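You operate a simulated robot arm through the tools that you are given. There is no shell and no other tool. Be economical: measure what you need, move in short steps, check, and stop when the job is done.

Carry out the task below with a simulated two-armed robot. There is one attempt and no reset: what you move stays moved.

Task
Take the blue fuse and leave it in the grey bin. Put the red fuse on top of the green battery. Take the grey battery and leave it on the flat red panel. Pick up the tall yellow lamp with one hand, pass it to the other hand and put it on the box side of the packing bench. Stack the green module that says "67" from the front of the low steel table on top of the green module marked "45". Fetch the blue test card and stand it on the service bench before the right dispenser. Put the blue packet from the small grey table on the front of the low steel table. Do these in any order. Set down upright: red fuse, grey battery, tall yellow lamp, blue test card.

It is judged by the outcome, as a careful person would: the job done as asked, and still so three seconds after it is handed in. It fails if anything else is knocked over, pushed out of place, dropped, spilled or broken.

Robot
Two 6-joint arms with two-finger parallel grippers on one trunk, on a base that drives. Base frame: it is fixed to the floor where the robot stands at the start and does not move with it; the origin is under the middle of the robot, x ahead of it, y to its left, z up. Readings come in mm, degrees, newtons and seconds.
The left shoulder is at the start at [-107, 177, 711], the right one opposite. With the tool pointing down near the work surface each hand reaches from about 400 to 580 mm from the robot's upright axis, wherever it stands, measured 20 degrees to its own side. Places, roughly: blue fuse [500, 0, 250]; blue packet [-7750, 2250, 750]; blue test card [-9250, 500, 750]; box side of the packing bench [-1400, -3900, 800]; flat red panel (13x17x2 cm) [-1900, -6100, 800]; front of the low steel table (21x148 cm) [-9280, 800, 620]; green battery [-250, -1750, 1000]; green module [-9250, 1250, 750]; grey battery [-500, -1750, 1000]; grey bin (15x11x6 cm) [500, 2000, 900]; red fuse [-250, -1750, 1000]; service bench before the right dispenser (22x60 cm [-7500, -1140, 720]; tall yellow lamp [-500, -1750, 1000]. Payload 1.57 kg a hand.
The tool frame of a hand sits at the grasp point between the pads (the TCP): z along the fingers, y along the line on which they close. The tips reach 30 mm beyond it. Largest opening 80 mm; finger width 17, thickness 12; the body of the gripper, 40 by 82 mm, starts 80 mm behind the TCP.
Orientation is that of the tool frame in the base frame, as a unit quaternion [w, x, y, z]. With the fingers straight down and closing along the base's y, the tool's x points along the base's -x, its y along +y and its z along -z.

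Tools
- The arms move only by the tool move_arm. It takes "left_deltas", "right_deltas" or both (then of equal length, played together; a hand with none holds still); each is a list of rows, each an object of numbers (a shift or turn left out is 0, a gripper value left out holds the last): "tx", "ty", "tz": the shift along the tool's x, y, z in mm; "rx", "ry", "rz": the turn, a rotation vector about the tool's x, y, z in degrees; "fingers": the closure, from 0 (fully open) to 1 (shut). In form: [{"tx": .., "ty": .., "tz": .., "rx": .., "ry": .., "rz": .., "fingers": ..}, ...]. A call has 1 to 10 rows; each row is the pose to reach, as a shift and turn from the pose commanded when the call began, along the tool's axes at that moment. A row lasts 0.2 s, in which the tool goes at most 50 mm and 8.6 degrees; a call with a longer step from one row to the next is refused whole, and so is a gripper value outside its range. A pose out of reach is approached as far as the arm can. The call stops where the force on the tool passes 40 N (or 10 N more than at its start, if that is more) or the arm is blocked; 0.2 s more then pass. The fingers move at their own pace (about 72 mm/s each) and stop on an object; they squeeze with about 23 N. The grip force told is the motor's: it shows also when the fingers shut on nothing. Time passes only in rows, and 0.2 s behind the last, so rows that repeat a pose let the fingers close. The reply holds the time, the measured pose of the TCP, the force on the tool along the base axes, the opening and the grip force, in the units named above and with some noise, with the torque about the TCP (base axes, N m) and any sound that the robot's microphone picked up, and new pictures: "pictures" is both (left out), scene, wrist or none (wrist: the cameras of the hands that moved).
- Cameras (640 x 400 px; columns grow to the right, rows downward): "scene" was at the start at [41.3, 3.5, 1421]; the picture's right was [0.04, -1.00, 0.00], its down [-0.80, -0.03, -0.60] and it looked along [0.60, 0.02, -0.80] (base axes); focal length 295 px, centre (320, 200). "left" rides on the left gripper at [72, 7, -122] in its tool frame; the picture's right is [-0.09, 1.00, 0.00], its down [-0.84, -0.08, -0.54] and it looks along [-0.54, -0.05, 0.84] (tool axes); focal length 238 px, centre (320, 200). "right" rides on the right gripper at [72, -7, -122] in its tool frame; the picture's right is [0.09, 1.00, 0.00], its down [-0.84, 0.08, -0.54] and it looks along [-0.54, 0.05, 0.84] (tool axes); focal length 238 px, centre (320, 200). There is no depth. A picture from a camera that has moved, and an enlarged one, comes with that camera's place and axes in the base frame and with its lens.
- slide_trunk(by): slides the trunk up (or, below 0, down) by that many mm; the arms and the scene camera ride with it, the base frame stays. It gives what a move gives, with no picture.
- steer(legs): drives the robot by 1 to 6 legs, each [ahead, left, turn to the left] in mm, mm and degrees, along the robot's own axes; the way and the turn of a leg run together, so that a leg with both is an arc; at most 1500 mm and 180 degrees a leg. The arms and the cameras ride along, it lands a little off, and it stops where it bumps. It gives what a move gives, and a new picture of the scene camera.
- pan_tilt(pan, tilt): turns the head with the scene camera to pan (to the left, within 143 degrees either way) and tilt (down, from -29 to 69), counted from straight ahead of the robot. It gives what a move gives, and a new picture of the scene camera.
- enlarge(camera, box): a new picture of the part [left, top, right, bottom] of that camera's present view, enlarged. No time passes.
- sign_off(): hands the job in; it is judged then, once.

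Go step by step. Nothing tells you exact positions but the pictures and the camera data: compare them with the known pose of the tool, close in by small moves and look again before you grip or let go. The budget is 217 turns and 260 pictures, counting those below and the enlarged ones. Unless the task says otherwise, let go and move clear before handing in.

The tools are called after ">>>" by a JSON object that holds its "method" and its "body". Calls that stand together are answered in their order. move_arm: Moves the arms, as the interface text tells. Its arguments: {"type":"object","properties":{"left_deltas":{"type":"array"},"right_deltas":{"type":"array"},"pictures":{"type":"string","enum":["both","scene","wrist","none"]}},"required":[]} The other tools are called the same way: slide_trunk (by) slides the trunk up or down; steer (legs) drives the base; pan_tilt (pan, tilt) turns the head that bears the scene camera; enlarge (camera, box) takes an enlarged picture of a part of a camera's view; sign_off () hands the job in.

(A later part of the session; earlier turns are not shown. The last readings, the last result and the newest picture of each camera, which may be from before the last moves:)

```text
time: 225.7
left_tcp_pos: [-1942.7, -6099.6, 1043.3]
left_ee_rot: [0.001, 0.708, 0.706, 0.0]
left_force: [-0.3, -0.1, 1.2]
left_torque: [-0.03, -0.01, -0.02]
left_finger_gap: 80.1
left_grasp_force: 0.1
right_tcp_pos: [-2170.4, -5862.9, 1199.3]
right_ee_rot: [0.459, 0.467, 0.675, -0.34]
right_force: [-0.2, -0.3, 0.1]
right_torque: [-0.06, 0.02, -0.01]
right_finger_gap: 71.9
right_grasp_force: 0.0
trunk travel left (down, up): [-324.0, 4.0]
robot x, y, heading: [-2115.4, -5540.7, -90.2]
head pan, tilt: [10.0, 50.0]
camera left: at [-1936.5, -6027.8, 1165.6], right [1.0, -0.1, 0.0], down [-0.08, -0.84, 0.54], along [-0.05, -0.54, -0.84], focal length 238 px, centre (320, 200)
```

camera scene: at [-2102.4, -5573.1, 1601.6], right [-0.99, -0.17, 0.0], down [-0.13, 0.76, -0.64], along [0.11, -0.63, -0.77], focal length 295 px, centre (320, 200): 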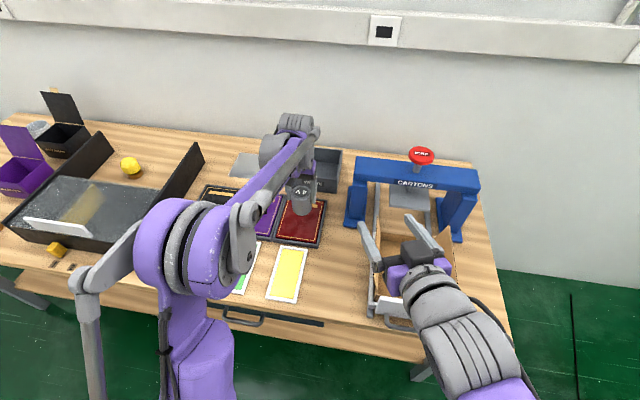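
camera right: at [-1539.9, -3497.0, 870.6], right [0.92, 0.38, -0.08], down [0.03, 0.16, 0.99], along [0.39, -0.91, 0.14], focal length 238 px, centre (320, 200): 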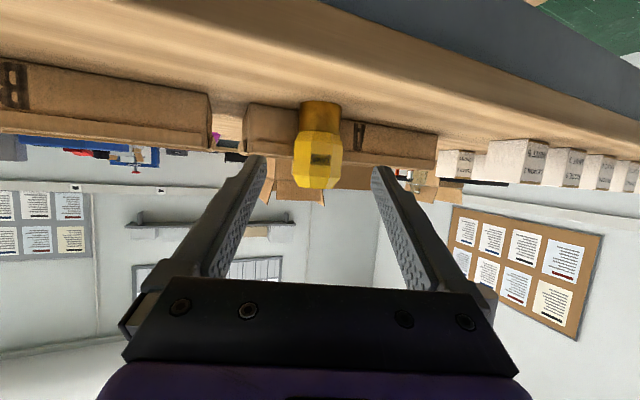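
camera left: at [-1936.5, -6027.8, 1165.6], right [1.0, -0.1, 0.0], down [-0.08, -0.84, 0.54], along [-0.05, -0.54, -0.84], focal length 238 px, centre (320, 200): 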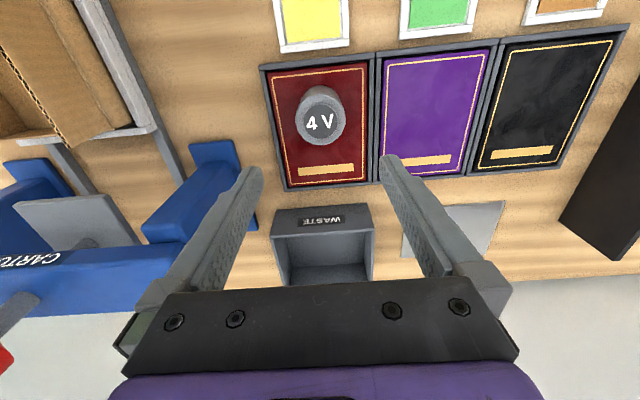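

Battery placed. Retract the arm, back off, turn west and look for the way.

>>> {"method": "move_arm", "body": {"left_deltas": [{"tx": 20, "tz": -40}, {"tx": 60, "tz": -65}, {"tx": 100, "tz": -90}, {"tx": 140, "tz": -115}, {"tx": 160, "tz": -130}], "pictures": "none"}}

>>> {"method": "steer", "body": {"legs": [[-500, 0, 0], [0, 0, -90]]}}

>>> {"method": "pan_tilt", "body": {"pan": 0, "tilt": 18}}

>>> {"method": "pan_tilt", "body": {"pan": -55, "tilt": 18}}

```text
time: 226.8
left_tcp_pos: [-1941.7, -5938.8, 1171.8]
left_ee_rot: [0.0, 0.708, 0.706, -0.001]
left_force: [-1.1, 0.3, 0.1]
left_torque: [0.03, 0.02, 0.01]
left_finger_gap: 80.1
left_grasp_force: 0.0
right_tcp_pos: [-2171.5, -5863.3, 1199.0]
right_ee_rot: [0.459, 0.467, 0.675, -0.34]
right_force: [-0.2, -0.2, 0.7]
right_torque: [0.01, -0.01, 0.01]
right_finger_gap: 72.4
right_grasp_force: 0.1
trunk travel left (down, up): [-324.0, 4.0]
robot x, y, heading: [-2117.6, -5539.8, -90.4]
head pan, tilt: [10.0, 50.0]
```

```text
time: 233.6
left_tcp_pos: [-2509.8, -5225.9, 1172.2]
left_ee_rot: [0.0, 1.0, 0.009, 0.0]
left_force: [-1.0, -0.5, 0.1]
left_torque: [0.0, -0.02, 0.02]
left_finger_gap: 80.0
left_grasp_force: 0.1
right_tcp_pos: [-2438.2, -4997.1, 1199.9]
right_ee_rot: [0.092, 0.806, 0.157, -0.564]
right_force: [0.0, 0.4, 0.3]
right_torque: [-0.01, 0.02, -0.03]
right_finger_gap: 72.0
right_grasp_force: 0.1
trunk travel left (down, up): [-324.0, 4.0]
robot x, y, heading: [-2111.9, -5046.8, -179.3]
head pan, tilt: [10.0, 50.0]
camera scene: at [-2146.0, -5057.2, 1601.6], right [-0.19, 0.98, 0.0], down [0.75, 0.15, -0.64], along [-0.63, -0.12, -0.77], focal length 295 px, centre (320, 200)
```

scene: 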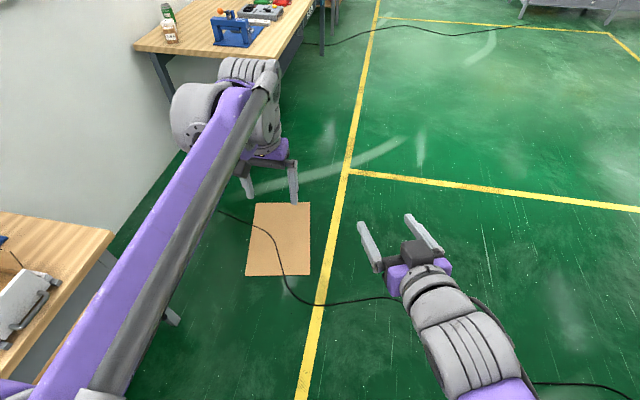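

```text
time: 234.5
left_tcp_pos: [-2509.3, -5225.7, 1171.4]
left_ee_rot: [0.001, 1.0, 0.009, 0.0]
left_force: [0.0, -0.6, -0.7]
left_torque: [-0.02, 0.03, 0.05]
left_finger_gap: 80.1
left_grasp_force: 0.2
right_tcp_pos: [-2437.9, -4996.0, 1200.8]
right_ee_rot: [0.091, 0.806, 0.157, -0.564]
right_force: [0.2, -0.8, 0.1]
right_torque: [0.0, 0.01, -0.04]
right_finger_gap: 71.9
right_grasp_force: 0.0
trunk travel left (down, up): [-324.0, 4.0]
robot x, y, heading: [-2112.3, -5039.7, -179.3]
head pan, tilt: [0.0, 18.0]
camera scene: at [-2163.8, -5044.1, 1650.4], right [-0.02, 1.0, 0.0], down [0.31, 0.01, -0.95], along [-0.95, -0.02, -0.31], focal length 295 px, centre (320, 200)
```

scene: 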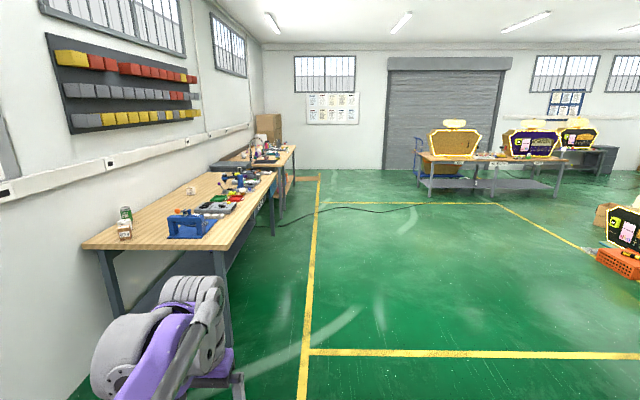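

```text
time: 235.8
left_tcp_pos: [-2509.6, -5227.3, 1171.7]
left_ee_rot: [0.0, 1.0, 0.009, 0.0]
left_force: [-0.5, 0.0, -0.7]
left_torque: [0.03, 0.0, -0.02]
left_finger_gap: 79.9
left_grasp_force: 0.1
right_tcp_pos: [-2438.7, -4996.6, 1198.8]
right_ee_rot: [0.091, 0.806, 0.156, -0.564]
right_force: [0.2, -0.9, -0.6]
right_torque: [0.01, -0.04, 0.02]
right_finger_gap: 72.0
right_grasp_force: 0.1
trunk travel left (down, up): [-324.0, 4.0]
robot x, y, heading: [-2112.4, -5042.4, -178.8]
head pan, tilt: [-55.0, 18.0]
camera scene: at [-2125.2, -4967.0, 1650.4], right [0.81, 0.59, 0.0], down [0.18, -0.25, -0.95], along [-0.56, 0.77, -0.31], focal length 295 px, centre (320, 200)
```

scene: 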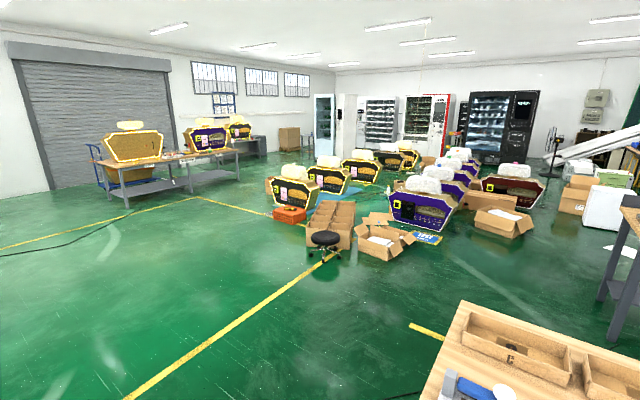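

The service bench with dispensers stands around x≈-7600, y -2900…-600; the low steel table is beyond it. I drive diagonally across the free floor to the lane at x≈-6250.

>>> {"method": "steer", "body": {"legs": [[1380, -560, -0.6], [1380, -560, 0], [1380, -560, 0], [0, -1400, 0]]}}

>>> {"method": "pan_tilt", "body": {"pan": -30, "tilt": 18}}

```text
time: 269.4
left_tcp_pos: [-6753.9, -2211.5, 1172.0]
left_ee_rot: [0.0, 1.0, 0.02, 0.0]
left_force: [0.6, -0.1, 0.5]
left_torque: [-0.02, -0.02, 0.01]
left_finger_gap: 80.3
left_grasp_force: 0.0
right_tcp_pos: [-6689.1, -1981.0, 1199.8]
right_ee_rot: [0.098, 0.804, 0.166, -0.562]
right_force: [0.2, 0.7, 0.1]
right_torque: [0.03, -0.01, 0.01]
right_finger_gap: 72.2
right_grasp_force: 0.0
trunk travel left (down, up): [-324.0, 4.0]
robot x, y, heading: [-6364.3, -2022.2, -177.8]
head pan, tilt: [-55.0, 18.0]
camera scene: at [-6375.7, -1943.1, 1650.4], right [0.8, 0.61, 0.0], down [0.19, -0.25, -0.95], along [-0.58, 0.76, -0.31], focal length 295 px, centre (320, 200)
```

scene: 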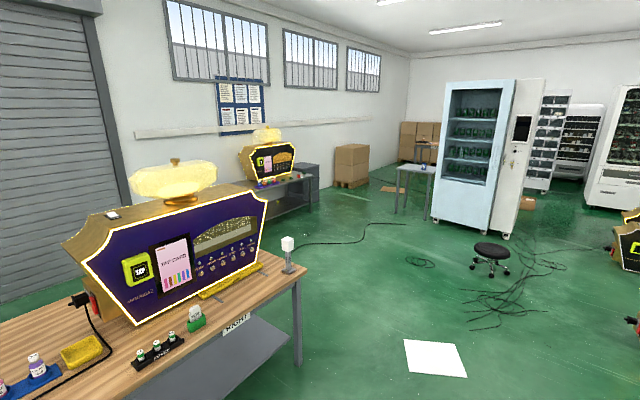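

```text
time: 270.3
left_tcp_pos: [-6754.6, -2212.2, 1172.0]
left_ee_rot: [0.0, 1.0, 0.021, 0.0]
left_force: [-0.5, 1.2, 0.4]
left_torque: [0.02, -0.01, 0.0]
left_finger_gap: 80.0
left_grasp_force: 0.1
right_tcp_pos: [-6689.1, -1981.0, 1199.6]
right_ee_rot: [0.098, 0.804, 0.166, -0.563]
right_force: [0.9, 0.2, 0.2]
right_torque: [0.03, 0.0, 0.0]
right_finger_gap: 72.1
right_grasp_force: 0.0
trunk travel left (down, up): [-324.0, 4.0]
robot x, y, heading: [-6364.0, -2019.1, -177.5]
head pan, tilt: [-30.0, 18.0]
camera scene: at [-6401.8, -1974.0, 1650.4], right [0.47, 0.89, 0.0], down [0.27, -0.14, -0.95], along [-0.84, 0.44, -0.31], focal length 295 px, centre (320, 200)
```

scene: 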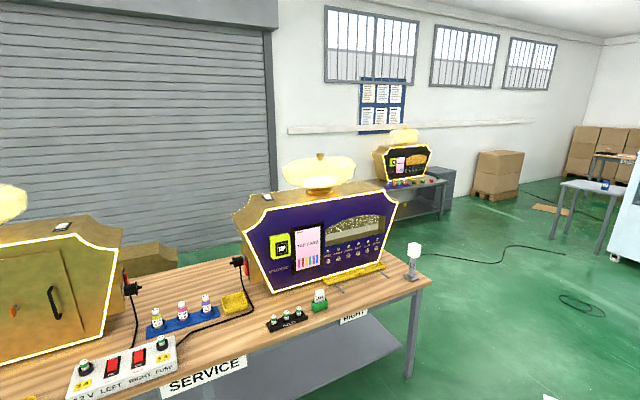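

I'll fetch the blue packet first: drive past the service bench to the small grey table and face north.

>>> {"method": "steer", "body": {"legs": [[0, -1300, -2.5], [830, -1000, 0], [0, 0, -90], [700, 500, 0]]}}

>>> {"method": "pan_tilt", "body": {"pan": 0, "tilt": 35}}

```text
time: 276.8
left_tcp_pos: [-6779.7, -1509.9, 1172.5]
left_ee_rot: [0.002, 1.0, 0.015, 0.0]
left_force: [-0.1, 0.5, -0.5]
left_torque: [-0.05, -0.01, -0.02]
left_finger_gap: 79.9
left_grasp_force: 0.0
right_tcp_pos: [-6712.0, -1278.8, 1199.2]
right_ee_rot: [0.095, 0.805, 0.16, -0.563]
right_force: [-0.1, 0.8, 0.1]
right_torque: [0.0, -0.02, 0.06]
right_finger_gap: 71.7
right_grasp_force: 0.1
trunk travel left (down, up): [-324.0, 4.0]
robot x, y, heading: [-6388.1, -1325.2, -178.3]
head pan, tilt: [-30.0, 18.0]
stopped in leg 1: the robot was blocked; the commanded pose is now the measured one
camera scene: at [-6425.7, -1273.8, 1650.3], right [0.47, 0.88, 0.0], down [0.27, -0.15, -0.95], along [-0.84, 0.45, -0.31], focal length 295 px, centre (320, 200)
```

scene: 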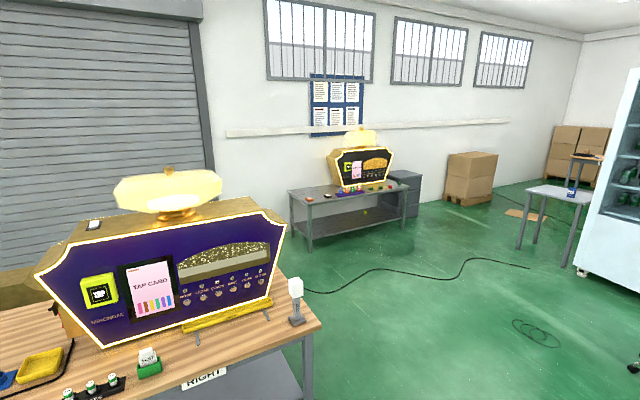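

```text
time: 277.7
left_tcp_pos: [-6779.9, -1512.7, 1171.7]
left_ee_rot: [0.0, 1.0, 0.014, 0.0]
left_force: [-0.7, -0.2, -0.7]
left_torque: [-0.03, 0.02, 0.01]
left_finger_gap: 80.1
left_grasp_force: 0.0
right_tcp_pos: [-6714.0, -1282.1, 1199.3]
right_ee_rot: [0.094, 0.805, 0.161, -0.563]
right_force: [-0.4, 0.0, 0.5]
right_torque: [-0.01, 0.02, 0.02]
right_finger_gap: 72.1
right_grasp_force: 0.2
trunk travel left (down, up): [-324.0, 4.0]
robot x, y, heading: [-6386.2, -1322.7, -178.3]
head pan, tilt: [0.0, 35.0]
camera scene: at [-6431.4, -1325.8, 1623.4], right [-0.03, 1.0, 0.0], down [0.57, 0.02, -0.82], along [-0.82, -0.02, -0.57], focal length 295 px, centre (320, 200)
```

scene: 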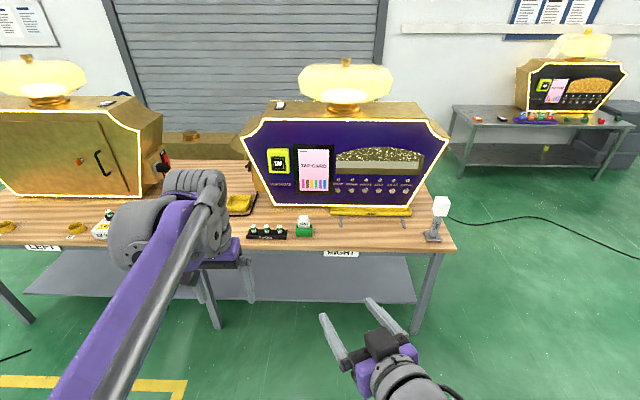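

>>> {"method": "pan_tilt", "body": {"pan": -110, "tilt": 45}}

```text
time: 279.6
left_tcp_pos: [-6781.6, -1513.1, 1171.4]
left_ee_rot: [0.001, 1.0, 0.015, 0.0]
left_force: [0.4, 0.2, -1.0]
left_torque: [0.0, 0.01, 0.0]
left_finger_gap: 80.0
left_grasp_force: 0.0
right_tcp_pos: [-6711.9, -1282.9, 1200.1]
right_ee_rot: [0.094, 0.805, 0.161, -0.563]
right_force: [-0.1, 0.7, 0.4]
right_torque: [0.02, 0.0, 0.0]
right_finger_gap: 71.7
right_grasp_force: 0.1
trunk travel left (down, up): [-324.0, 4.0]
robot x, y, heading: [-6387.9, -1325.0, -178.2]
head pan, tilt: [-110.0, 45.0]
camera scene: at [-6317.8, -1246.2, 1608.5], right [0.95, -0.31, 0.0], down [-0.22, -0.67, -0.71], along [0.22, 0.67, -0.71], focal length 295 px, centre (320, 200)
```

scene: 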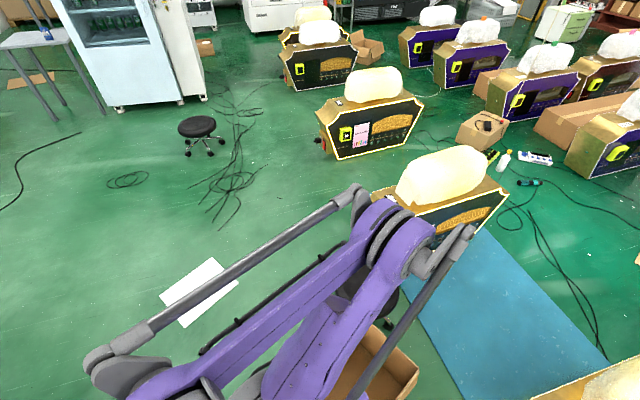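

A stool and box stand at the right. I move west first, then north past the bench end.

>>> {"method": "steer", "body": {"legs": [[690, 0, -1.7], [0, -1250, 0], [500, -1000, 0], [0, 0, -90]]}}

>>> {"method": "pan_tilt", "body": {"pan": 0, "tilt": 35}}

```text
time: 306.4
left_tcp_pos: [-7735.6, 1297.0, 1171.4]
left_ee_rot: [0.001, 0.709, -0.705, -0.001]
left_force: [0.4, -0.4, 0.1]
left_torque: [-0.03, -0.02, 0.0]
left_finger_gap: 79.9
left_grasp_force: 0.0
right_tcp_pos: [-7506.1, 1224.1, 1199.7]
right_ee_rot: [-0.337, 0.677, -0.464, -0.461]
right_force: [-0.4, 0.0, -0.4]
right_torque: [0.03, -0.02, 0.0]
right_finger_gap: 71.7
right_grasp_force: 0.0
trunk travel left (down, up): [-324.0, 4.0]
robot x, y, heading: [-7560.1, 899.4, 90.5]
head pan, tilt: [-110.0, 45.0]
camera scene: at [-7479.7, 829.8, 1608.5], right [-0.34, -0.94, 0.0], down [-0.67, 0.24, -0.71], along [0.67, -0.24, -0.71], focal length 295 px, centre (320, 200)
```

scene: 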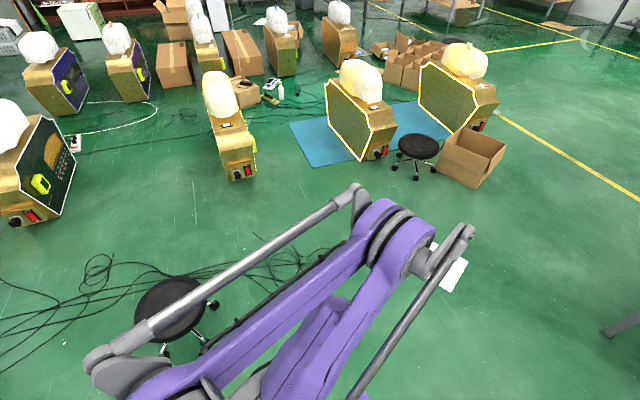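

```text
time: 308.3
left_tcp_pos: [-7735.1, 1296.3, 1171.3]
left_ee_rot: [0.001, 0.71, -0.705, -0.001]
left_force: [0.7, 0.7, -0.1]
left_torque: [0.02, -0.02, 0.03]
left_finger_gap: 79.9
left_grasp_force: 0.0
right_tcp_pos: [-7505.8, 1224.2, 1199.8]
right_ee_rot: [-0.337, 0.678, -0.464, -0.46]
right_force: [-0.1, 1.2, -0.3]
right_torque: [0.01, 0.0, 0.01]
right_finger_gap: 71.9
right_grasp_force: 0.1
trunk travel left (down, up): [-324.0, 4.0]
robot x, y, heading: [-7555.5, 899.5, 90.3]
head pan, tilt: [0.0, 35.0]
camera scene: at [-7556.7, 945.3, 1623.3], right [1.0, 0.0, 0.0], down [0.0, -0.57, -0.82], along [0.0, 0.82, -0.57], focal length 295 px, centre (320, 200)
```

scene: 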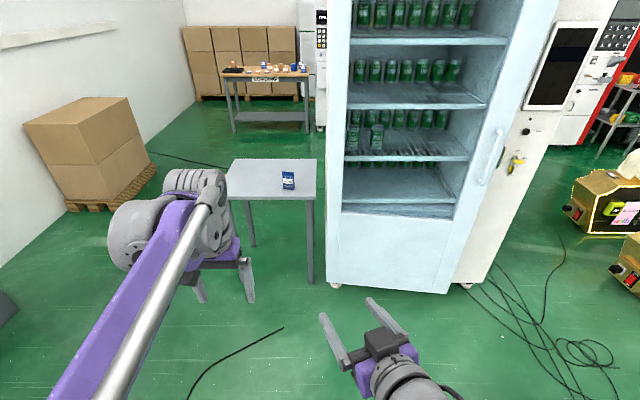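

>>> {"method": "enlarge", "body": {"camera": "scene", "box": [220, 140, 340, 215]}}

>>> {"method": "steer", "body": {"legs": [[750, 0, -0.3]]}}

>>> {"method": "pan_tilt", "body": {"pan": 0, "tilt": 50}}

```text
5.33 times, centred on (280, 178) of scene
camera zoom: at [-7556.7, 945.3, 1623.3], right [1.0, 0.0, 0.0], down [0.0, -0.57, -0.82], along [0.0, 0.82, -0.57], focal length 1574 px, centre (533, 320)
```

zoom: 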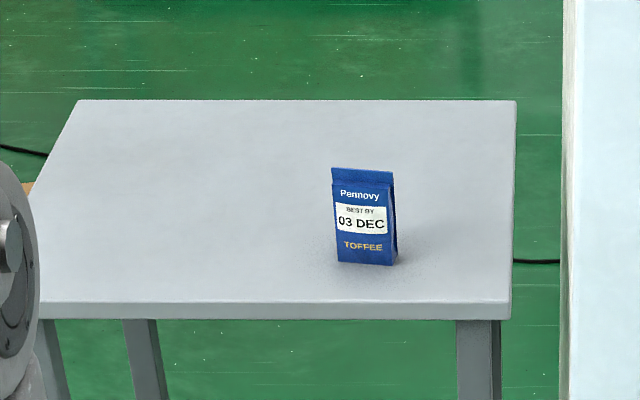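

```text
time: 312.4
left_tcp_pos: [-7743.8, 2049.7, 1171.3]
left_ee_rot: [0.001, 0.711, -0.703, 0.0]
left_force: [-0.8, 0.8, 0.0]
left_torque: [0.01, -0.03, -0.02]
left_finger_gap: 79.9
left_grasp_force: 0.0
right_tcp_pos: [-7514.3, 1977.8, 1199.2]
right_ee_rot: [-0.336, 0.679, -0.462, -0.461]
right_force: [-1.1, 0.3, -0.4]
right_torque: [0.0, -0.04, -0.02]
right_finger_gap: 71.9
right_grasp_force: 0.1
trunk travel left (down, up): [-324.0, 4.0]
robot x, y, heading: [-7562.8, 1651.3, 90.6]
head pan, tilt: [0.0, 35.0]
camera scene: at [-7562.9, 1698.3, 1623.2], right [1.0, 0.01, 0.0], down [0.01, -0.57, -0.82], along [-0.01, 0.82, -0.57], focal length 295 px, centre (320, 200)
```

scene: 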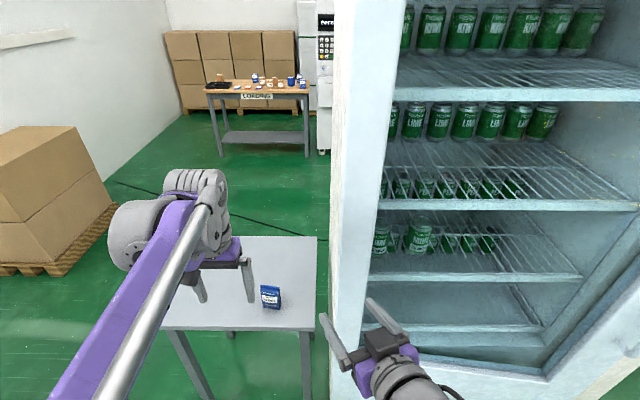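

```text
time: 313.1
left_tcp_pos: [-7743.8, 2049.7, 1172.0]
left_ee_rot: [0.001, 0.711, -0.703, 0.0]
left_force: [-0.1, -0.2, -0.2]
left_torque: [0.01, 0.01, 0.0]
left_finger_gap: 79.9
left_grasp_force: 0.0
right_tcp_pos: [-7513.4, 1976.5, 1199.9]
right_ee_rot: [-0.336, 0.679, -0.462, -0.461]
right_force: [0.4, 0.7, -1.1]
right_torque: [0.0, 0.0, -0.02]
right_finger_gap: 71.8
right_grasp_force: 0.0
trunk travel left (down, up): [-324.0, 4.0]
robot x, y, heading: [-7563.8, 1652.6, 90.6]
head pan, tilt: [0.0, 50.0]
camera scene: at [-7562.8, 1687.7, 1601.7], right [1.0, 0.01, 0.0], down [0.01, -0.77, -0.64], along [-0.01, 0.64, -0.77], focal length 295 px, centre (320, 200)
```

scene: 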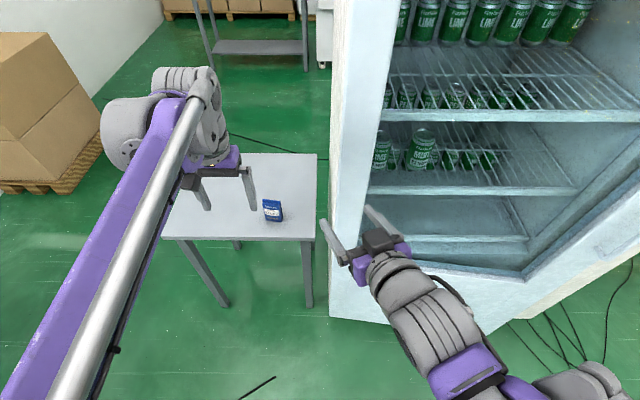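

Packet at about [-7733,2295], table z≈756, packet ~105 mm tall, 62 wide. Pull the right hand back, drive 140 mm on, and hover the left hand above it.

>>> {"method": "move_arm", "body": {"right_deltas": [{"tz": -40}, {"tz": -80}], "pictures": "none"}}

>>> {"method": "steer", "body": {"legs": [[140, 0, -0.5]]}}

>>> {"method": "move_arm", "body": {"left_deltas": [{"tx": -35, "tz": 40, "ty": -5}, {"tx": -70, "tz": 80, "ty": -5}, {"tx": -105, "tz": 120, "ty": -5}, {"tx": -105, "tz": 160, "ty": -5}, {"tx": -105, "tz": 200, "ty": -5}], "pictures": "wrist"}}

```text
time: 313.7
left_tcp_pos: [-7743.8, 2049.8, 1171.5]
left_ee_rot: [0.001, 0.711, -0.703, -0.001]
left_force: [0.2, 0.1, -1.1]
left_torque: [0.0, 0.03, 0.0]
left_finger_gap: 79.9
left_grasp_force: 0.0
right_tcp_pos: [-7519.3, 1973.2, 1232.2]
right_ee_rot: [-0.336, 0.679, -0.462, -0.461]
right_force: [-0.7, -0.7, -0.6]
right_torque: [0.02, 0.01, -0.01]
right_finger_gap: 72.0
right_grasp_force: 0.1
right hand out of reach, approached as far as the arm can: row 1, 2
trunk travel left (down, up): [-324.0, 4.0]
robot x, y, heading: [-7563.0, 1652.0, 90.5]
head pan, tilt: [0.0, 50.0]
```

```text
time: 315.1
left_tcp_pos: [-7743.0, 2187.2, 1171.5]
left_ee_rot: [0.0, 0.709, -0.705, 0.0]
left_force: [-0.3, 0.2, -0.5]
left_torque: [0.02, -0.02, 0.01]
left_finger_gap: 79.9
left_grasp_force: 0.1
right_tcp_pos: [-7517.2, 2108.5, 1231.3]
right_ee_rot: [-0.337, 0.678, -0.464, -0.46]
right_force: [0.9, 1.2, 0.0]
right_torque: [-0.02, -0.05, 0.02]
right_finger_gap: 71.8
right_grasp_force: 0.1
trunk travel left (down, up): [-324.0, 4.0]
robot x, y, heading: [-7566.0, 1793.6, 90.6]
head pan, tilt: [0.0, 50.0]
camera scene: at [-7563.6, 1823.9, 1601.3], right [1.0, 0.0, 0.0], down [0.0, -0.77, -0.64], along [0.0, 0.64, -0.77], focal length 295 px, centre (320, 200)
```

scene: 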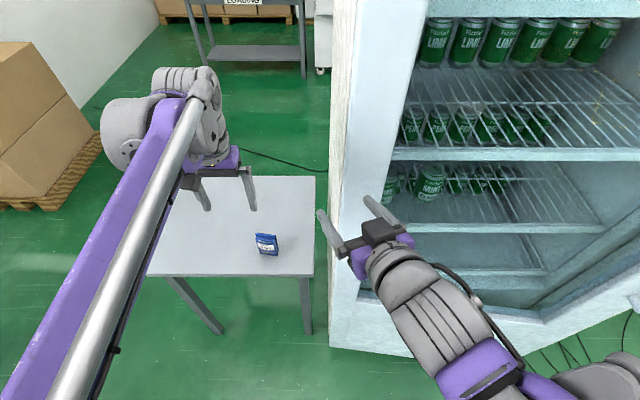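

```text
refused: row 1 steps farther than a row can; nothing moved
```

>>> {"method": "move_arm", "body": {"left_deltas": [{"tx": -30, "tz": 35}, {"tx": -60, "tz": 70, "ty": -5}, {"tx": -90, "tz": 105, "ty": -5}, {"tx": -105, "tz": 145, "ty": -5}, {"tx": -105, "tz": 185, "ty": -5}, {"tx": -105, "tz": 200, "ty": -5}], "pictures": "wrist"}}

```text
time: 316.5
left_tcp_pos: [-7738.9, 2290.2, 972.6]
left_ee_rot: [0.0, 0.709, -0.705, 0.0]
left_force: [-0.7, -0.7, 0.7]
left_torque: [-0.01, -0.02, 0.03]
left_finger_gap: 79.8
left_grasp_force: 0.0
right_tcp_pos: [-7518.2, 2109.3, 1231.3]
right_ee_rot: [-0.337, 0.677, -0.464, -0.461]
right_force: [0.8, -0.4, 0.9]
right_torque: [0.0, -0.02, -0.01]
right_finger_gap: 72.5
right_grasp_force: 0.0
trunk travel left (down, up): [-324.0, 4.0]
robot x, y, heading: [-7564.7, 1795.4, 90.2]
head pan, tilt: [0.0, 50.0]
camera left: at [-7744.9, 2218.9, 1095.1], right [-1.0, 0.09, 0.0], down [0.07, 0.84, 0.54], along [0.05, 0.54, -0.84], focal length 238 px, centre (320, 200)
```

left: 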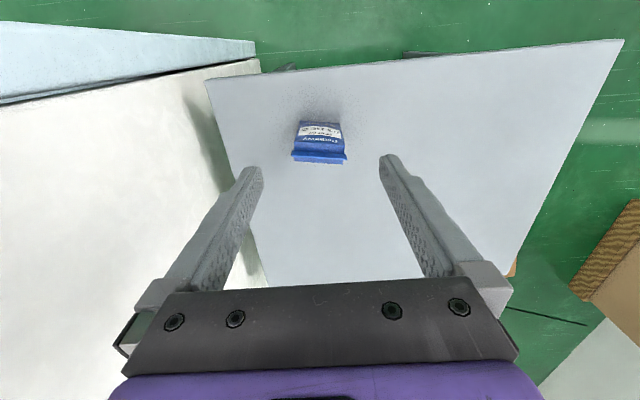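

>>> {"method": "move_arm", "body": {"left_deltas": [{"tx": -9, "tz": 40, "ty": 0}, {"tx": -18, "tz": 80}, {"tx": -18, "tz": 120}, {"tx": -18, "tz": 146}, {"tx": -18, "tz": 146}], "pictures": "wrist"}}

```text
time: 317.7
left_tcp_pos: [-7737.9, 2310.0, 829.9]
left_ee_rot: [-0.001, 0.71, -0.705, -0.001]
left_force: [-0.3, -0.3, 0.0]
left_torque: [0.02, -0.02, 0.01]
left_finger_gap: 80.2
left_grasp_force: 0.1
right_tcp_pos: [-7517.5, 2109.0, 1231.5]
right_ee_rot: [-0.337, 0.678, -0.463, -0.461]
right_force: [-0.6, 0.2, -0.3]
right_torque: [0.01, 0.03, 0.02]
right_finger_gap: 72.0
right_grasp_force: 0.0
trunk travel left (down, up): [-324.0, 4.0]
robot x, y, heading: [-7565.1, 1792.2, 90.5]
head pan, tilt: [0.0, 50.0]
camera left: at [-7743.9, 2238.2, 951.7], right [-1.0, 0.09, 0.0], down [0.07, 0.84, 0.54], along [0.05, 0.54, -0.84], focal length 238 px, centre (320, 200)
```

left: 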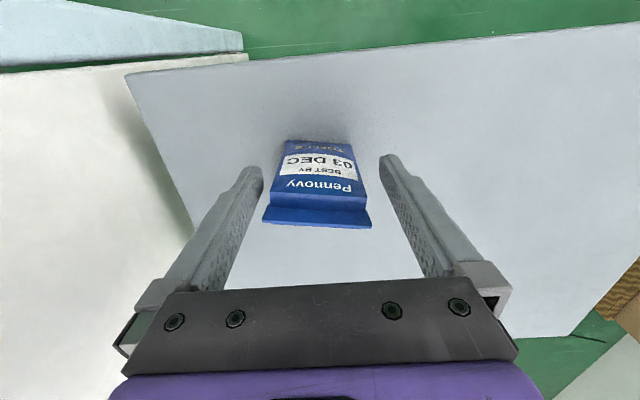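

>>> {"method": "move_arm", "body": {"left_deltas": [{"tz": 10}, {"tz": 10}, {"tz": 10, "fingers": 1}, {"tz": 10, "fingers": 1}, {"tz": 10, "fingers": 1}, {"tz": 10, "fingers": 1}, {"tz": 0, "fingers": 1}, {"tz": -25, "fingers": 1}, {"tz": -60, "fingers": 1}], "pictures": "wrist"}}

```text
time: 319.7
left_tcp_pos: [-7736.3, 2314.7, 888.0]
left_ee_rot: [0.001, 0.709, -0.706, 0.0]
left_force: [0.2, 0.2, -0.5]
left_torque: [0.04, 0.01, 0.0]
left_finger_gap: 59.5
left_grasp_force: 22.7
right_tcp_pos: [-7517.2, 2109.1, 1229.7]
right_ee_rot: [-0.338, 0.677, -0.464, -0.46]
right_force: [0.1, -0.1, 0.1]
right_torque: [0.01, -0.02, 0.02]
right_finger_gap: 72.0
right_grasp_force: 0.0
trunk travel left (down, up): [-324.0, 4.0]
robot x, y, heading: [-7561.0, 1787.7, 90.4]
head pan, tilt: [0.0, 50.0]
camera left: at [-7742.1, 2242.5, 1009.5], right [-1.0, 0.09, 0.0], down [0.07, 0.84, 0.54], along [0.05, 0.54, -0.84], focal length 238 px, centre (320, 200)
```

left: 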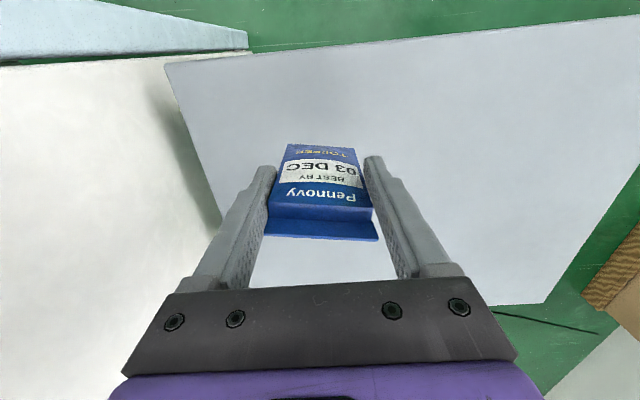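

Packet held. Raise it, back out, turn west and look at the low steel table.

>>> {"method": "move_arm", "body": {"left_deltas": [{"tz": -45}, {"tz": -90}, {"tz": -135}, {"tz": -170, "tx": 30}, {"tz": -180, "tx": 70}], "pictures": "none"}}

>>> {"method": "steer", "body": {"legs": [[-900, 0, 0], [0, 0, 90], [500, 0, 0]]}}

>>> {"method": "pan_tilt", "body": {"pan": 0, "tilt": 38}}

```text
time: 320.9
left_tcp_pos: [-7736.5, 2244.2, 1067.0]
left_ee_rot: [0.0, 0.708, -0.706, 0.0]
left_force: [0.5, 0.4, -0.9]
left_torque: [0.0, -0.01, 0.01]
left_finger_gap: 59.3
left_grasp_force: 22.9
right_tcp_pos: [-7517.8, 2108.8, 1231.2]
right_ee_rot: [-0.338, 0.677, -0.464, -0.46]
right_force: [0.2, 0.8, -0.3]
right_torque: [0.01, 0.01, 0.02]
right_finger_gap: 72.2
right_grasp_force: 0.1
trunk travel left (down, up): [-324.0, 4.0]
robot x, y, heading: [-7565.2, 1791.1, 90.3]
head pan, tilt: [0.0, 50.0]
```

```text
time: 332.1
left_tcp_pos: [-8512.2, 675.4, 1065.5]
left_ee_rot: [0.001, 1.0, 0.007, 0.0]
left_force: [-0.2, 0.0, -1.3]
left_torque: [-0.03, -0.02, 0.04]
left_finger_gap: 58.7
left_grasp_force: 22.8
right_tcp_pos: [-8377.7, 895.2, 1231.6]
right_ee_rot: [0.088, 0.807, 0.153, -0.563]
right_force: [-0.5, -0.3, -1.0]
right_torque: [-0.01, -0.01, 0.02]
right_finger_gap: 72.1
right_grasp_force: 0.0
trunk travel left (down, up): [-324.0, 4.0]
robot x, y, heading: [-8058.5, 853.0, -179.2]
head pan, tilt: [0.0, 50.0]
camera scene: at [-8091.4, 851.5, 1601.5], right [-0.01, 1.0, 0.0], down [0.77, 0.01, -0.64], along [-0.64, -0.01, -0.77], focal length 295 px, centre (320, 200)
```

scene: 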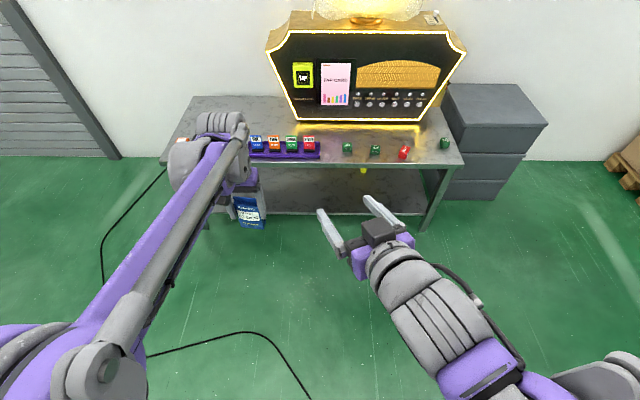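

```text
time: 332.9
left_tcp_pos: [-8513.3, 674.0, 1067.4]
left_ee_rot: [0.001, 1.0, 0.007, 0.0]
left_force: [-0.4, 0.2, -0.7]
left_torque: [0.02, 0.01, -0.01]
left_finger_gap: 58.9
left_grasp_force: 22.5
right_tcp_pos: [-8377.0, 894.6, 1231.6]
right_ee_rot: [0.089, 0.807, 0.155, -0.563]
right_force: [-0.4, -0.3, -0.6]
right_torque: [-0.01, -0.01, 0.0]
right_finger_gap: 72.1
right_grasp_force: 0.0
trunk travel left (down, up): [-324.0, 4.0]
robot x, y, heading: [-8058.5, 850.4, -179.3]
head pan, tilt: [0.0, 38.0]
camera scene: at [-8101.4, 851.3, 1618.7], right [-0.01, 1.0, 0.0], down [0.62, 0.01, -0.79], along [-0.79, -0.01, -0.62], focal length 295 px, centre (320, 200)
```

scene: 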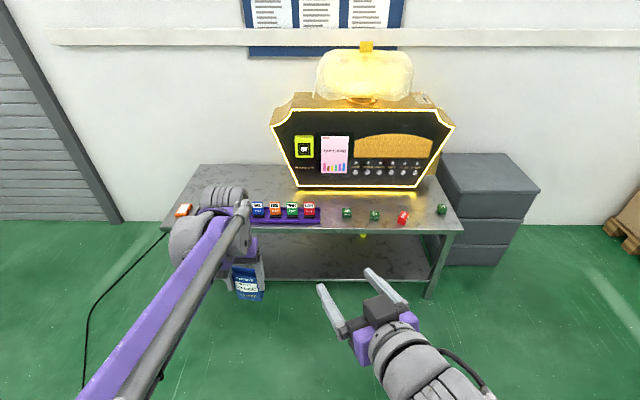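

>>> {"method": "enlarge", "body": {"camera": "scene", "box": [230, 190, 470, 240]}}

```text
2.67 times, centred on (350, 215) of scene
camera zoom: at [-8101.4, 851.3, 1618.7], right [-0.01, 1.0, 0.0], down [0.62, 0.01, -0.79], along [-0.79, -0.01, -0.62], focal length 787 px, centre (240, 160)
```

zoom: 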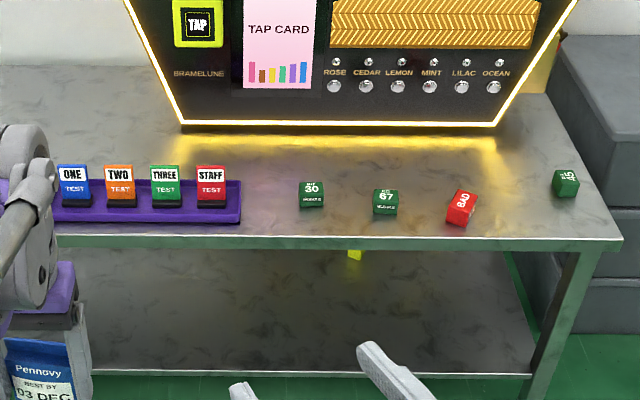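

Identified: module 67 ≈[-9200,1107], 45 ≈[-9251,1458], blue card "ONE" ≈[-9290,513]. I'll first set the packet at ≈[-9290,1350] on the front strip.

>>> {"method": "steer", "body": {"legs": [[600, -674, -0.7]]}}

>>> {"method": "slide_trunk", "body": {"by": -170}}

>>> {"method": "pan_tilt", "body": {"pan": 5, "tilt": 48}}

```text
time: 339.3
left_tcp_pos: [-9125.1, 1351.1, 1066.2]
left_ee_rot: [0.001, 1.0, 0.004, 0.0]
left_force: [0.2, 0.0, -1.0]
left_torque: [0.03, -0.03, 0.0]
left_finger_gap: 58.9
left_grasp_force: 23.1
right_tcp_pos: [-8989.3, 1569.9, 1231.3]
right_ee_rot: [0.088, 0.807, 0.152, -0.563]
right_force: [-0.3, 0.3, 0.4]
right_torque: [0.0, -0.04, -0.01]
right_finger_gap: 72.0
right_grasp_force: 0.1
trunk travel left (down, up): [-324.0, 4.0]
robot x, y, heading: [-8673.2, 1526.5, -179.6]
head pan, tilt: [0.0, 38.0]
camera scene: at [-8713.1, 1524.6, 1618.7], right [-0.01, 1.0, 0.0], down [0.62, 0.0, -0.79], along [-0.79, -0.01, -0.62], focal length 295 px, centre (320, 200)
```

scene: 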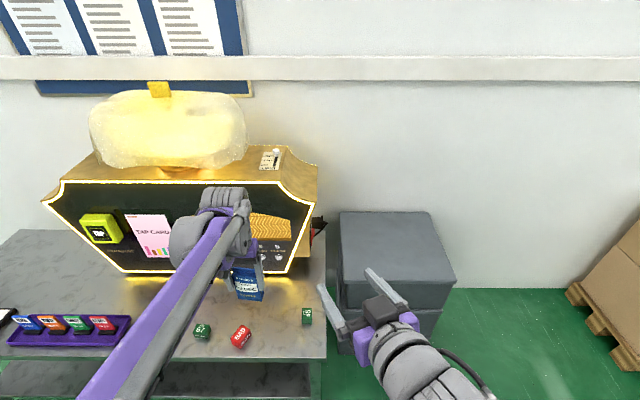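

```text
time: 341.2
left_tcp_pos: [-9125.4, 1351.3, 897.0]
left_ee_rot: [0.001, 1.0, 0.004, 0.0]
left_force: [0.6, 0.6, -0.7]
left_torque: [0.03, -0.01, -0.02]
left_finger_gap: 58.7
left_grasp_force: 23.4
right_tcp_pos: [-8990.9, 1568.7, 1060.9]
right_ee_rot: [0.087, 0.807, 0.151, -0.564]
right_force: [0.0, -0.1, 0.5]
right_torque: [0.03, 0.0, -0.01]
right_finger_gap: 72.2
right_grasp_force: 0.1
trunk travel left (down, up): [-154.0, 174.0]
robot x, y, heading: [-8669.9, 1524.0, -179.8]
head pan, tilt: [0.0, 38.0]
```

```text
time: 341.9
left_tcp_pos: [-9125.6, 1351.6, 895.8]
left_ee_rot: [0.001, 1.0, 0.004, 0.0]
left_force: [-0.1, 0.2, -0.8]
left_torque: [0.01, -0.01, 0.01]
left_finger_gap: 58.9
left_grasp_force: 22.5
right_tcp_pos: [-8990.4, 1569.2, 1061.3]
right_ee_rot: [0.088, 0.807, 0.152, -0.564]
right_force: [-0.2, -1.0, -0.6]
right_torque: [-0.02, 0.01, 0.0]
right_finger_gap: 72.1
right_grasp_force: 0.0
trunk travel left (down, up): [-154.0, 174.0]
robot x, y, heading: [-8668.3, 1523.6, -179.5]
head pan, tilt: [5.0, 48.0]
camera scene: at [-8715.2, 1517.7, 1431.2], right [-0.09, 1.0, 0.0], down [0.74, 0.07, -0.67], along [-0.67, -0.06, -0.74], focal length 295 px, centre (320, 200)
```

scene: 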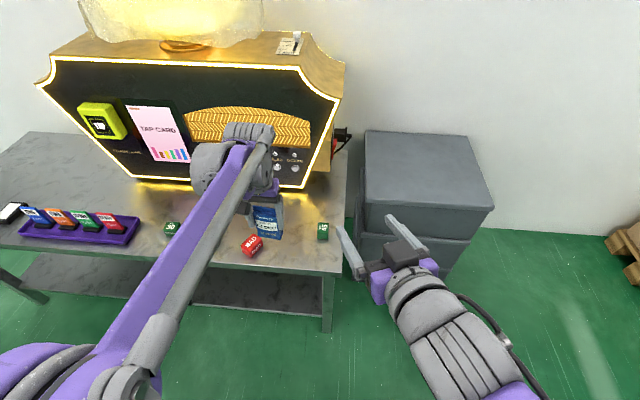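

>>> {"method": "steer", "body": {"legs": [[95, 0, -0.3]]}}

>>> {"method": "move_arm", "body": {"left_deltas": [{"tx": -30, "tz": 20}, {"tx": -60, "tz": 45}, {"tx": -90, "tz": 75}, {"tx": -95, "tz": 110}, {"tx": -95, "tz": 130}], "pictures": "both"}}

```text
time: 343.0
left_tcp_pos: [-9220.6, 1353.8, 896.0]
left_ee_rot: [0.002, 1.0, 0.002, 0.0]
left_force: [-1.2, -0.8, -1.0]
left_torque: [-0.01, -0.05, 0.0]
left_finger_gap: 58.7
left_grasp_force: 22.9
right_tcp_pos: [-9081.9, 1571.4, 1061.8]
right_ee_rot: [0.086, 0.808, 0.15, -0.564]
right_force: [-0.5, 0.1, 0.8]
right_torque: [0.01, 0.0, 0.0]
right_finger_gap: 71.9
right_grasp_force: 0.0
trunk travel left (down, up): [-154.0, 174.0]
robot x, y, heading: [-8762.6, 1520.5, -180.2]
head pan, tilt: [5.0, 48.0]
camera scene: at [-8808.3, 1517.7, 1431.1], right [-0.09, 1.0, 0.0], down [0.74, 0.06, -0.67], along [-0.67, -0.06, -0.74], focal length 295 px, centre (320, 200)
```

scene: 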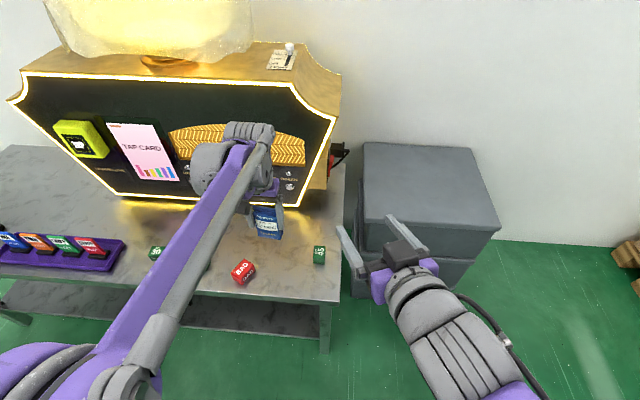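

```text
time: 344.2
left_tcp_pos: [-9313.1, 1354.2, 767.0]
left_ee_rot: [0.001, 1.0, 0.001, 0.0]
left_force: [0.5, -0.5, -0.6]
left_torque: [-0.02, -0.02, -0.02]
left_finger_gap: 58.4
left_grasp_force: 23.1
right_tcp_pos: [-9082.5, 1571.6, 1060.7]
right_ee_rot: [0.086, 0.808, 0.149, -0.564]
right_force: [-1.0, -0.3, 0.1]
right_torque: [0.03, 0.02, 0.03]
right_finger_gap: 72.2
right_grasp_force: 0.1
trunk travel left (down, up): [-154.0, 174.0]
robot x, y, heading: [-8762.8, 1526.0, -180.2]
head pan, tilt: [5.0, 48.0]
camera scene: at [-8807.8, 1517.6, 1431.2], right [-0.09, 1.0, 0.0], down [0.74, 0.06, -0.67], along [-0.67, -0.06, -0.74], focal length 295 px, centre (320, 200)
camera left: at [-9241.0, 1348.1, 888.6], right [-0.09, -1.0, 0.0], down [-0.84, 0.08, 0.54], along [-0.54, 0.05, -0.84], focal length 238 px, centre (320, 200)
```

scene: 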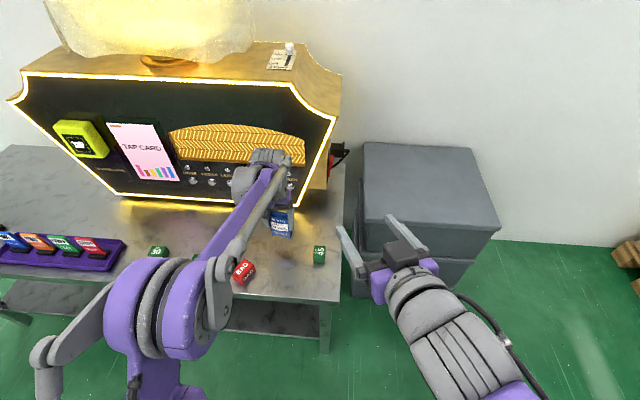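
left: 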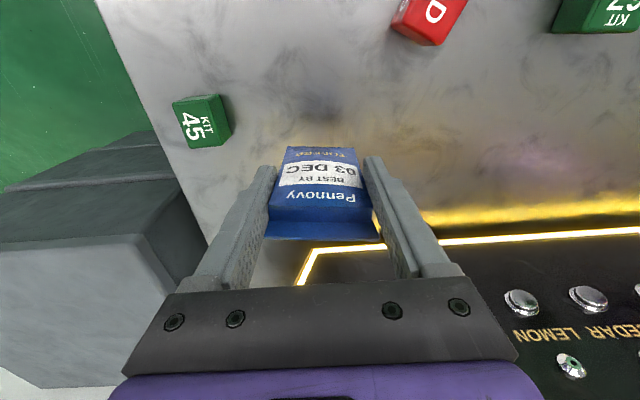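

>>> {"method": "move_arm", "body": {"left_deltas": [{"tx": 25, "tz": 20}, {"tx": 25, "tz": 50}, {"tx": 25, "tz": 66}, {"tx": 25, "tz": 66}], "pictures": "none"}}

>>> {"method": "move_arm", "body": {"left_deltas": [{"tz": 3}, {"tz": 6}], "pictures": "wrist"}}

```text
time: 345.2
left_tcp_pos: [-9289.7, 1353.1, 701.0]
left_ee_rot: [0.001, 1.0, 0.001, -0.001]
left_force: [0.3, -0.6, -1.2]
left_torque: [0.03, 0.01, 0.01]
left_finger_gap: 58.4
left_grasp_force: 23.0
right_tcp_pos: [-9081.1, 1570.7, 1062.1]
right_ee_rot: [0.085, 0.807, 0.149, -0.565]
right_force: [-0.4, 0.0, 0.1]
right_torque: [-0.02, -0.03, -0.05]
right_finger_gap: 72.2
right_grasp_force: 0.0
trunk travel left (down, up): [-154.0, 174.0]
robot x, y, heading: [-8759.7, 1524.4, -179.9]
head pan, tilt: [5.0, 48.0]
```

```text
time: 345.8
left_tcp_pos: [-9288.4, 1353.5, 695.4]
left_ee_rot: [0.001, 1.0, 0.001, 0.0]
left_force: [2.3, -2.6, 17.3]
left_torque: [0.15, 0.06, -0.17]
left_finger_gap: 58.9
left_grasp_force: 23.1
right_tcp_pos: [-9079.5, 1572.9, 1061.9]
right_ee_rot: [0.087, 0.806, 0.149, -0.566]
right_force: [0.3, -0.1, -0.5]
right_torque: [-0.01, 0.01, 0.0]
right_finger_gap: 72.3
right_grasp_force: 0.1
trunk travel left (down, up): [-154.0, 174.0]
robot x, y, heading: [-8759.4, 1520.8, -180.0]
head pan, tilt: [5.0, 48.0]
camera left: at [-9216.7, 1346.8, 817.9], right [-0.09, -1.0, 0.0], down [-0.84, 0.08, 0.54], along [-0.54, 0.05, -0.84], focal length 238 px, centre (320, 200)
```

left: 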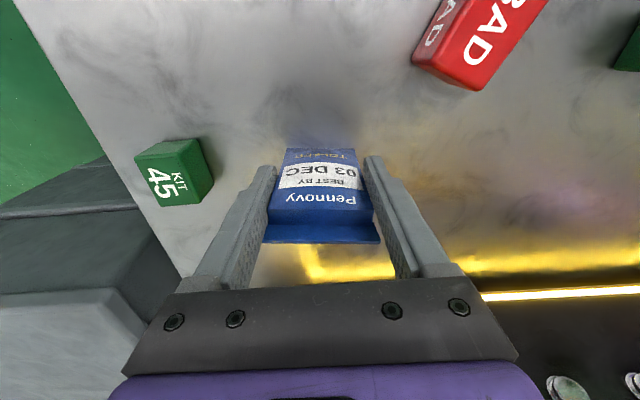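

Contact. Release and rise.

>>> {"method": "move_arm", "body": {"left_deltas": [{"tz": -1, "fingers": 0}, {"tz": -1, "fingers": 0}, {"tz": -1, "fingers": 0}, {"tz": -40}, {"tz": -85}, {"tz": -130}, {"tz": -165, "tx": 20}, {"tz": -180, "tx": 60}], "pictures": "wrist"}}

```text
time: 347.6
left_tcp_pos: [-9229.1, 1352.8, 871.1]
left_ee_rot: [0.001, 1.0, 0.0, 0.0]
left_force: [0.6, 0.2, 0.6]
left_torque: [-0.02, 0.01, -0.04]
left_finger_gap: 80.1
left_grasp_force: 0.0
right_tcp_pos: [-9079.9, 1572.0, 1061.3]
right_ee_rot: [0.087, 0.807, 0.15, -0.565]
right_force: [-0.1, 0.7, 0.5]
right_torque: [0.0, -0.02, 0.01]
right_finger_gap: 72.1
right_grasp_force: 0.0
trunk travel left (down, up): [-154.0, 174.0]
robot x, y, heading: [-8759.7, 1524.0, 180.1]
head pan, tilt: [5.0, 48.0]
camera left: at [-9157.4, 1345.7, 993.5], right [-0.09, -1.0, 0.0], down [-0.84, 0.08, 0.54], along [-0.54, 0.05, -0.84], focal length 238 px, centre (320, 200)
```

left: 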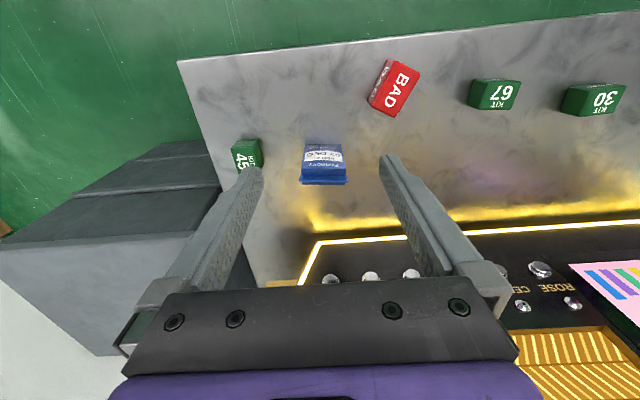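

Packet stands. Now module 67 at ≈[-9229,1134]; strafe so the left hand is above it.

>>> {"method": "steer", "body": {"legs": [[0, 219, 0]]}}

>>> {"method": "move_arm", "body": {"left_deltas": [{"tz": 45}, {"tz": 75}], "pictures": "wrist"}}

```text
time: 350.2
left_tcp_pos: [-9230.4, 1128.8, 870.1]
left_ee_rot: [0.002, 1.0, 0.003, 0.0]
left_force: [0.0, -1.0, 0.1]
left_torque: [0.04, 0.02, 0.02]
left_finger_gap: 80.1
left_grasp_force: 0.1
right_tcp_pos: [-9081.8, 1348.5, 1060.4]
right_ee_rot: [0.087, 0.807, 0.151, -0.565]
right_force: [-0.4, -0.5, -0.1]
right_torque: [-0.02, 0.0, -0.02]
right_finger_gap: 72.1
right_grasp_force: 0.0
trunk travel left (down, up): [-154.0, 174.0]
robot x, y, heading: [-8762.2, 1300.2, -179.7]
head pan, tilt: [5.0, 48.0]
camera scene: at [-8806.9, 1294.8, 1431.2], right [-0.09, 1.0, 0.0], down [0.74, 0.07, -0.67], along [-0.67, -0.06, -0.74], focal length 295 px, centre (320, 200)
```

scene: 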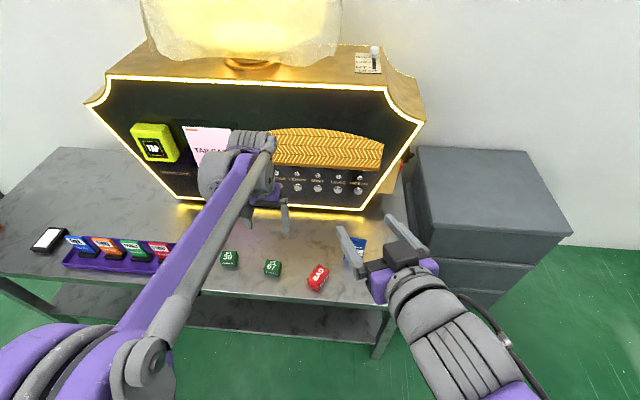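

```text
time: 350.8
left_tcp_pos: [-9232.7, 1130.3, 798.2]
left_ee_rot: [0.001, 1.0, 0.003, 0.0]
left_force: [-0.4, -0.2, 0.3]
left_torque: [0.01, -0.01, -0.01]
left_finger_gap: 80.0
left_grasp_force: 0.1
right_tcp_pos: [-9081.4, 1348.1, 1060.9]
right_ee_rot: [0.087, 0.807, 0.15, -0.564]
right_force: [-0.5, 0.1, 0.2]
right_torque: [0.01, -0.01, -0.01]
right_finger_gap: 72.1
right_grasp_force: 0.0
trunk travel left (down, up): [-154.0, 174.0]
robot x, y, heading: [-8765.8, 1303.5, -179.9]
head pan, tilt: [5.0, 48.0]
camera left: at [-9159.9, 1123.3, 920.1], right [-0.09, -1.0, 0.0], down [-0.84, 0.07, 0.54], along [-0.54, 0.05, -0.84], focal length 238 px, centre (320, 200)
```

left: 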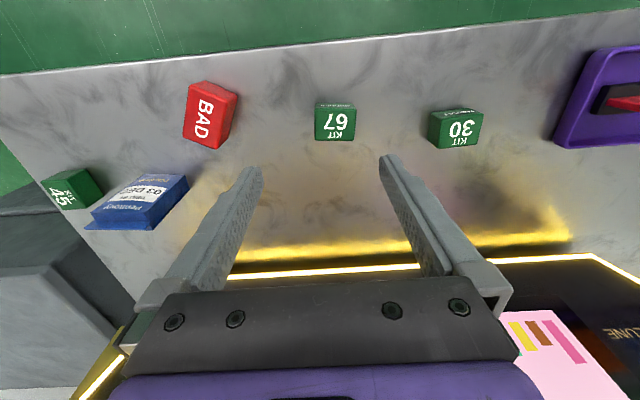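

>>> {"method": "move_arm", "body": {"left_deltas": [{"ty": 16, "tx": 6, "tz": 30}, {"ty": 16, "tx": 6, "tz": 70}], "pictures": "wrist"}}

```text
time: 351.4
left_tcp_pos: [-9222.7, 1111.2, 727.1]
left_ee_rot: [0.001, 1.0, 0.002, 0.0]
left_force: [0.0, -0.5, 0.0]
left_torque: [-0.01, -0.02, 0.02]
left_finger_gap: 79.9
left_grasp_force: 0.1
right_tcp_pos: [-9081.3, 1349.0, 1060.2]
right_ee_rot: [0.087, 0.807, 0.151, -0.564]
right_force: [-0.3, 0.7, -0.9]
right_torque: [-0.02, 0.0, 0.01]
right_finger_gap: 72.1
right_grasp_force: 0.1
trunk travel left (down, up): [-154.0, 174.0]
robot x, y, heading: [-8761.6, 1302.4, -179.7]
head pan, tilt: [5.0, 48.0]
camera left: at [-9151.0, 1106.7, 849.2], right [-0.09, -1.0, 0.0], down [-0.84, 0.07, 0.54], along [-0.54, 0.05, -0.84], focal length 238 px, centre (320, 200)
```

left: 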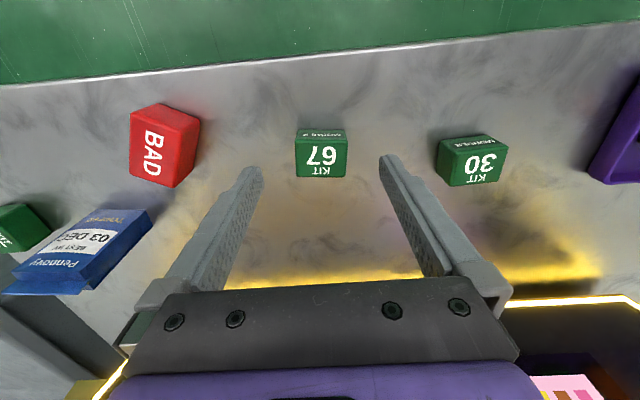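

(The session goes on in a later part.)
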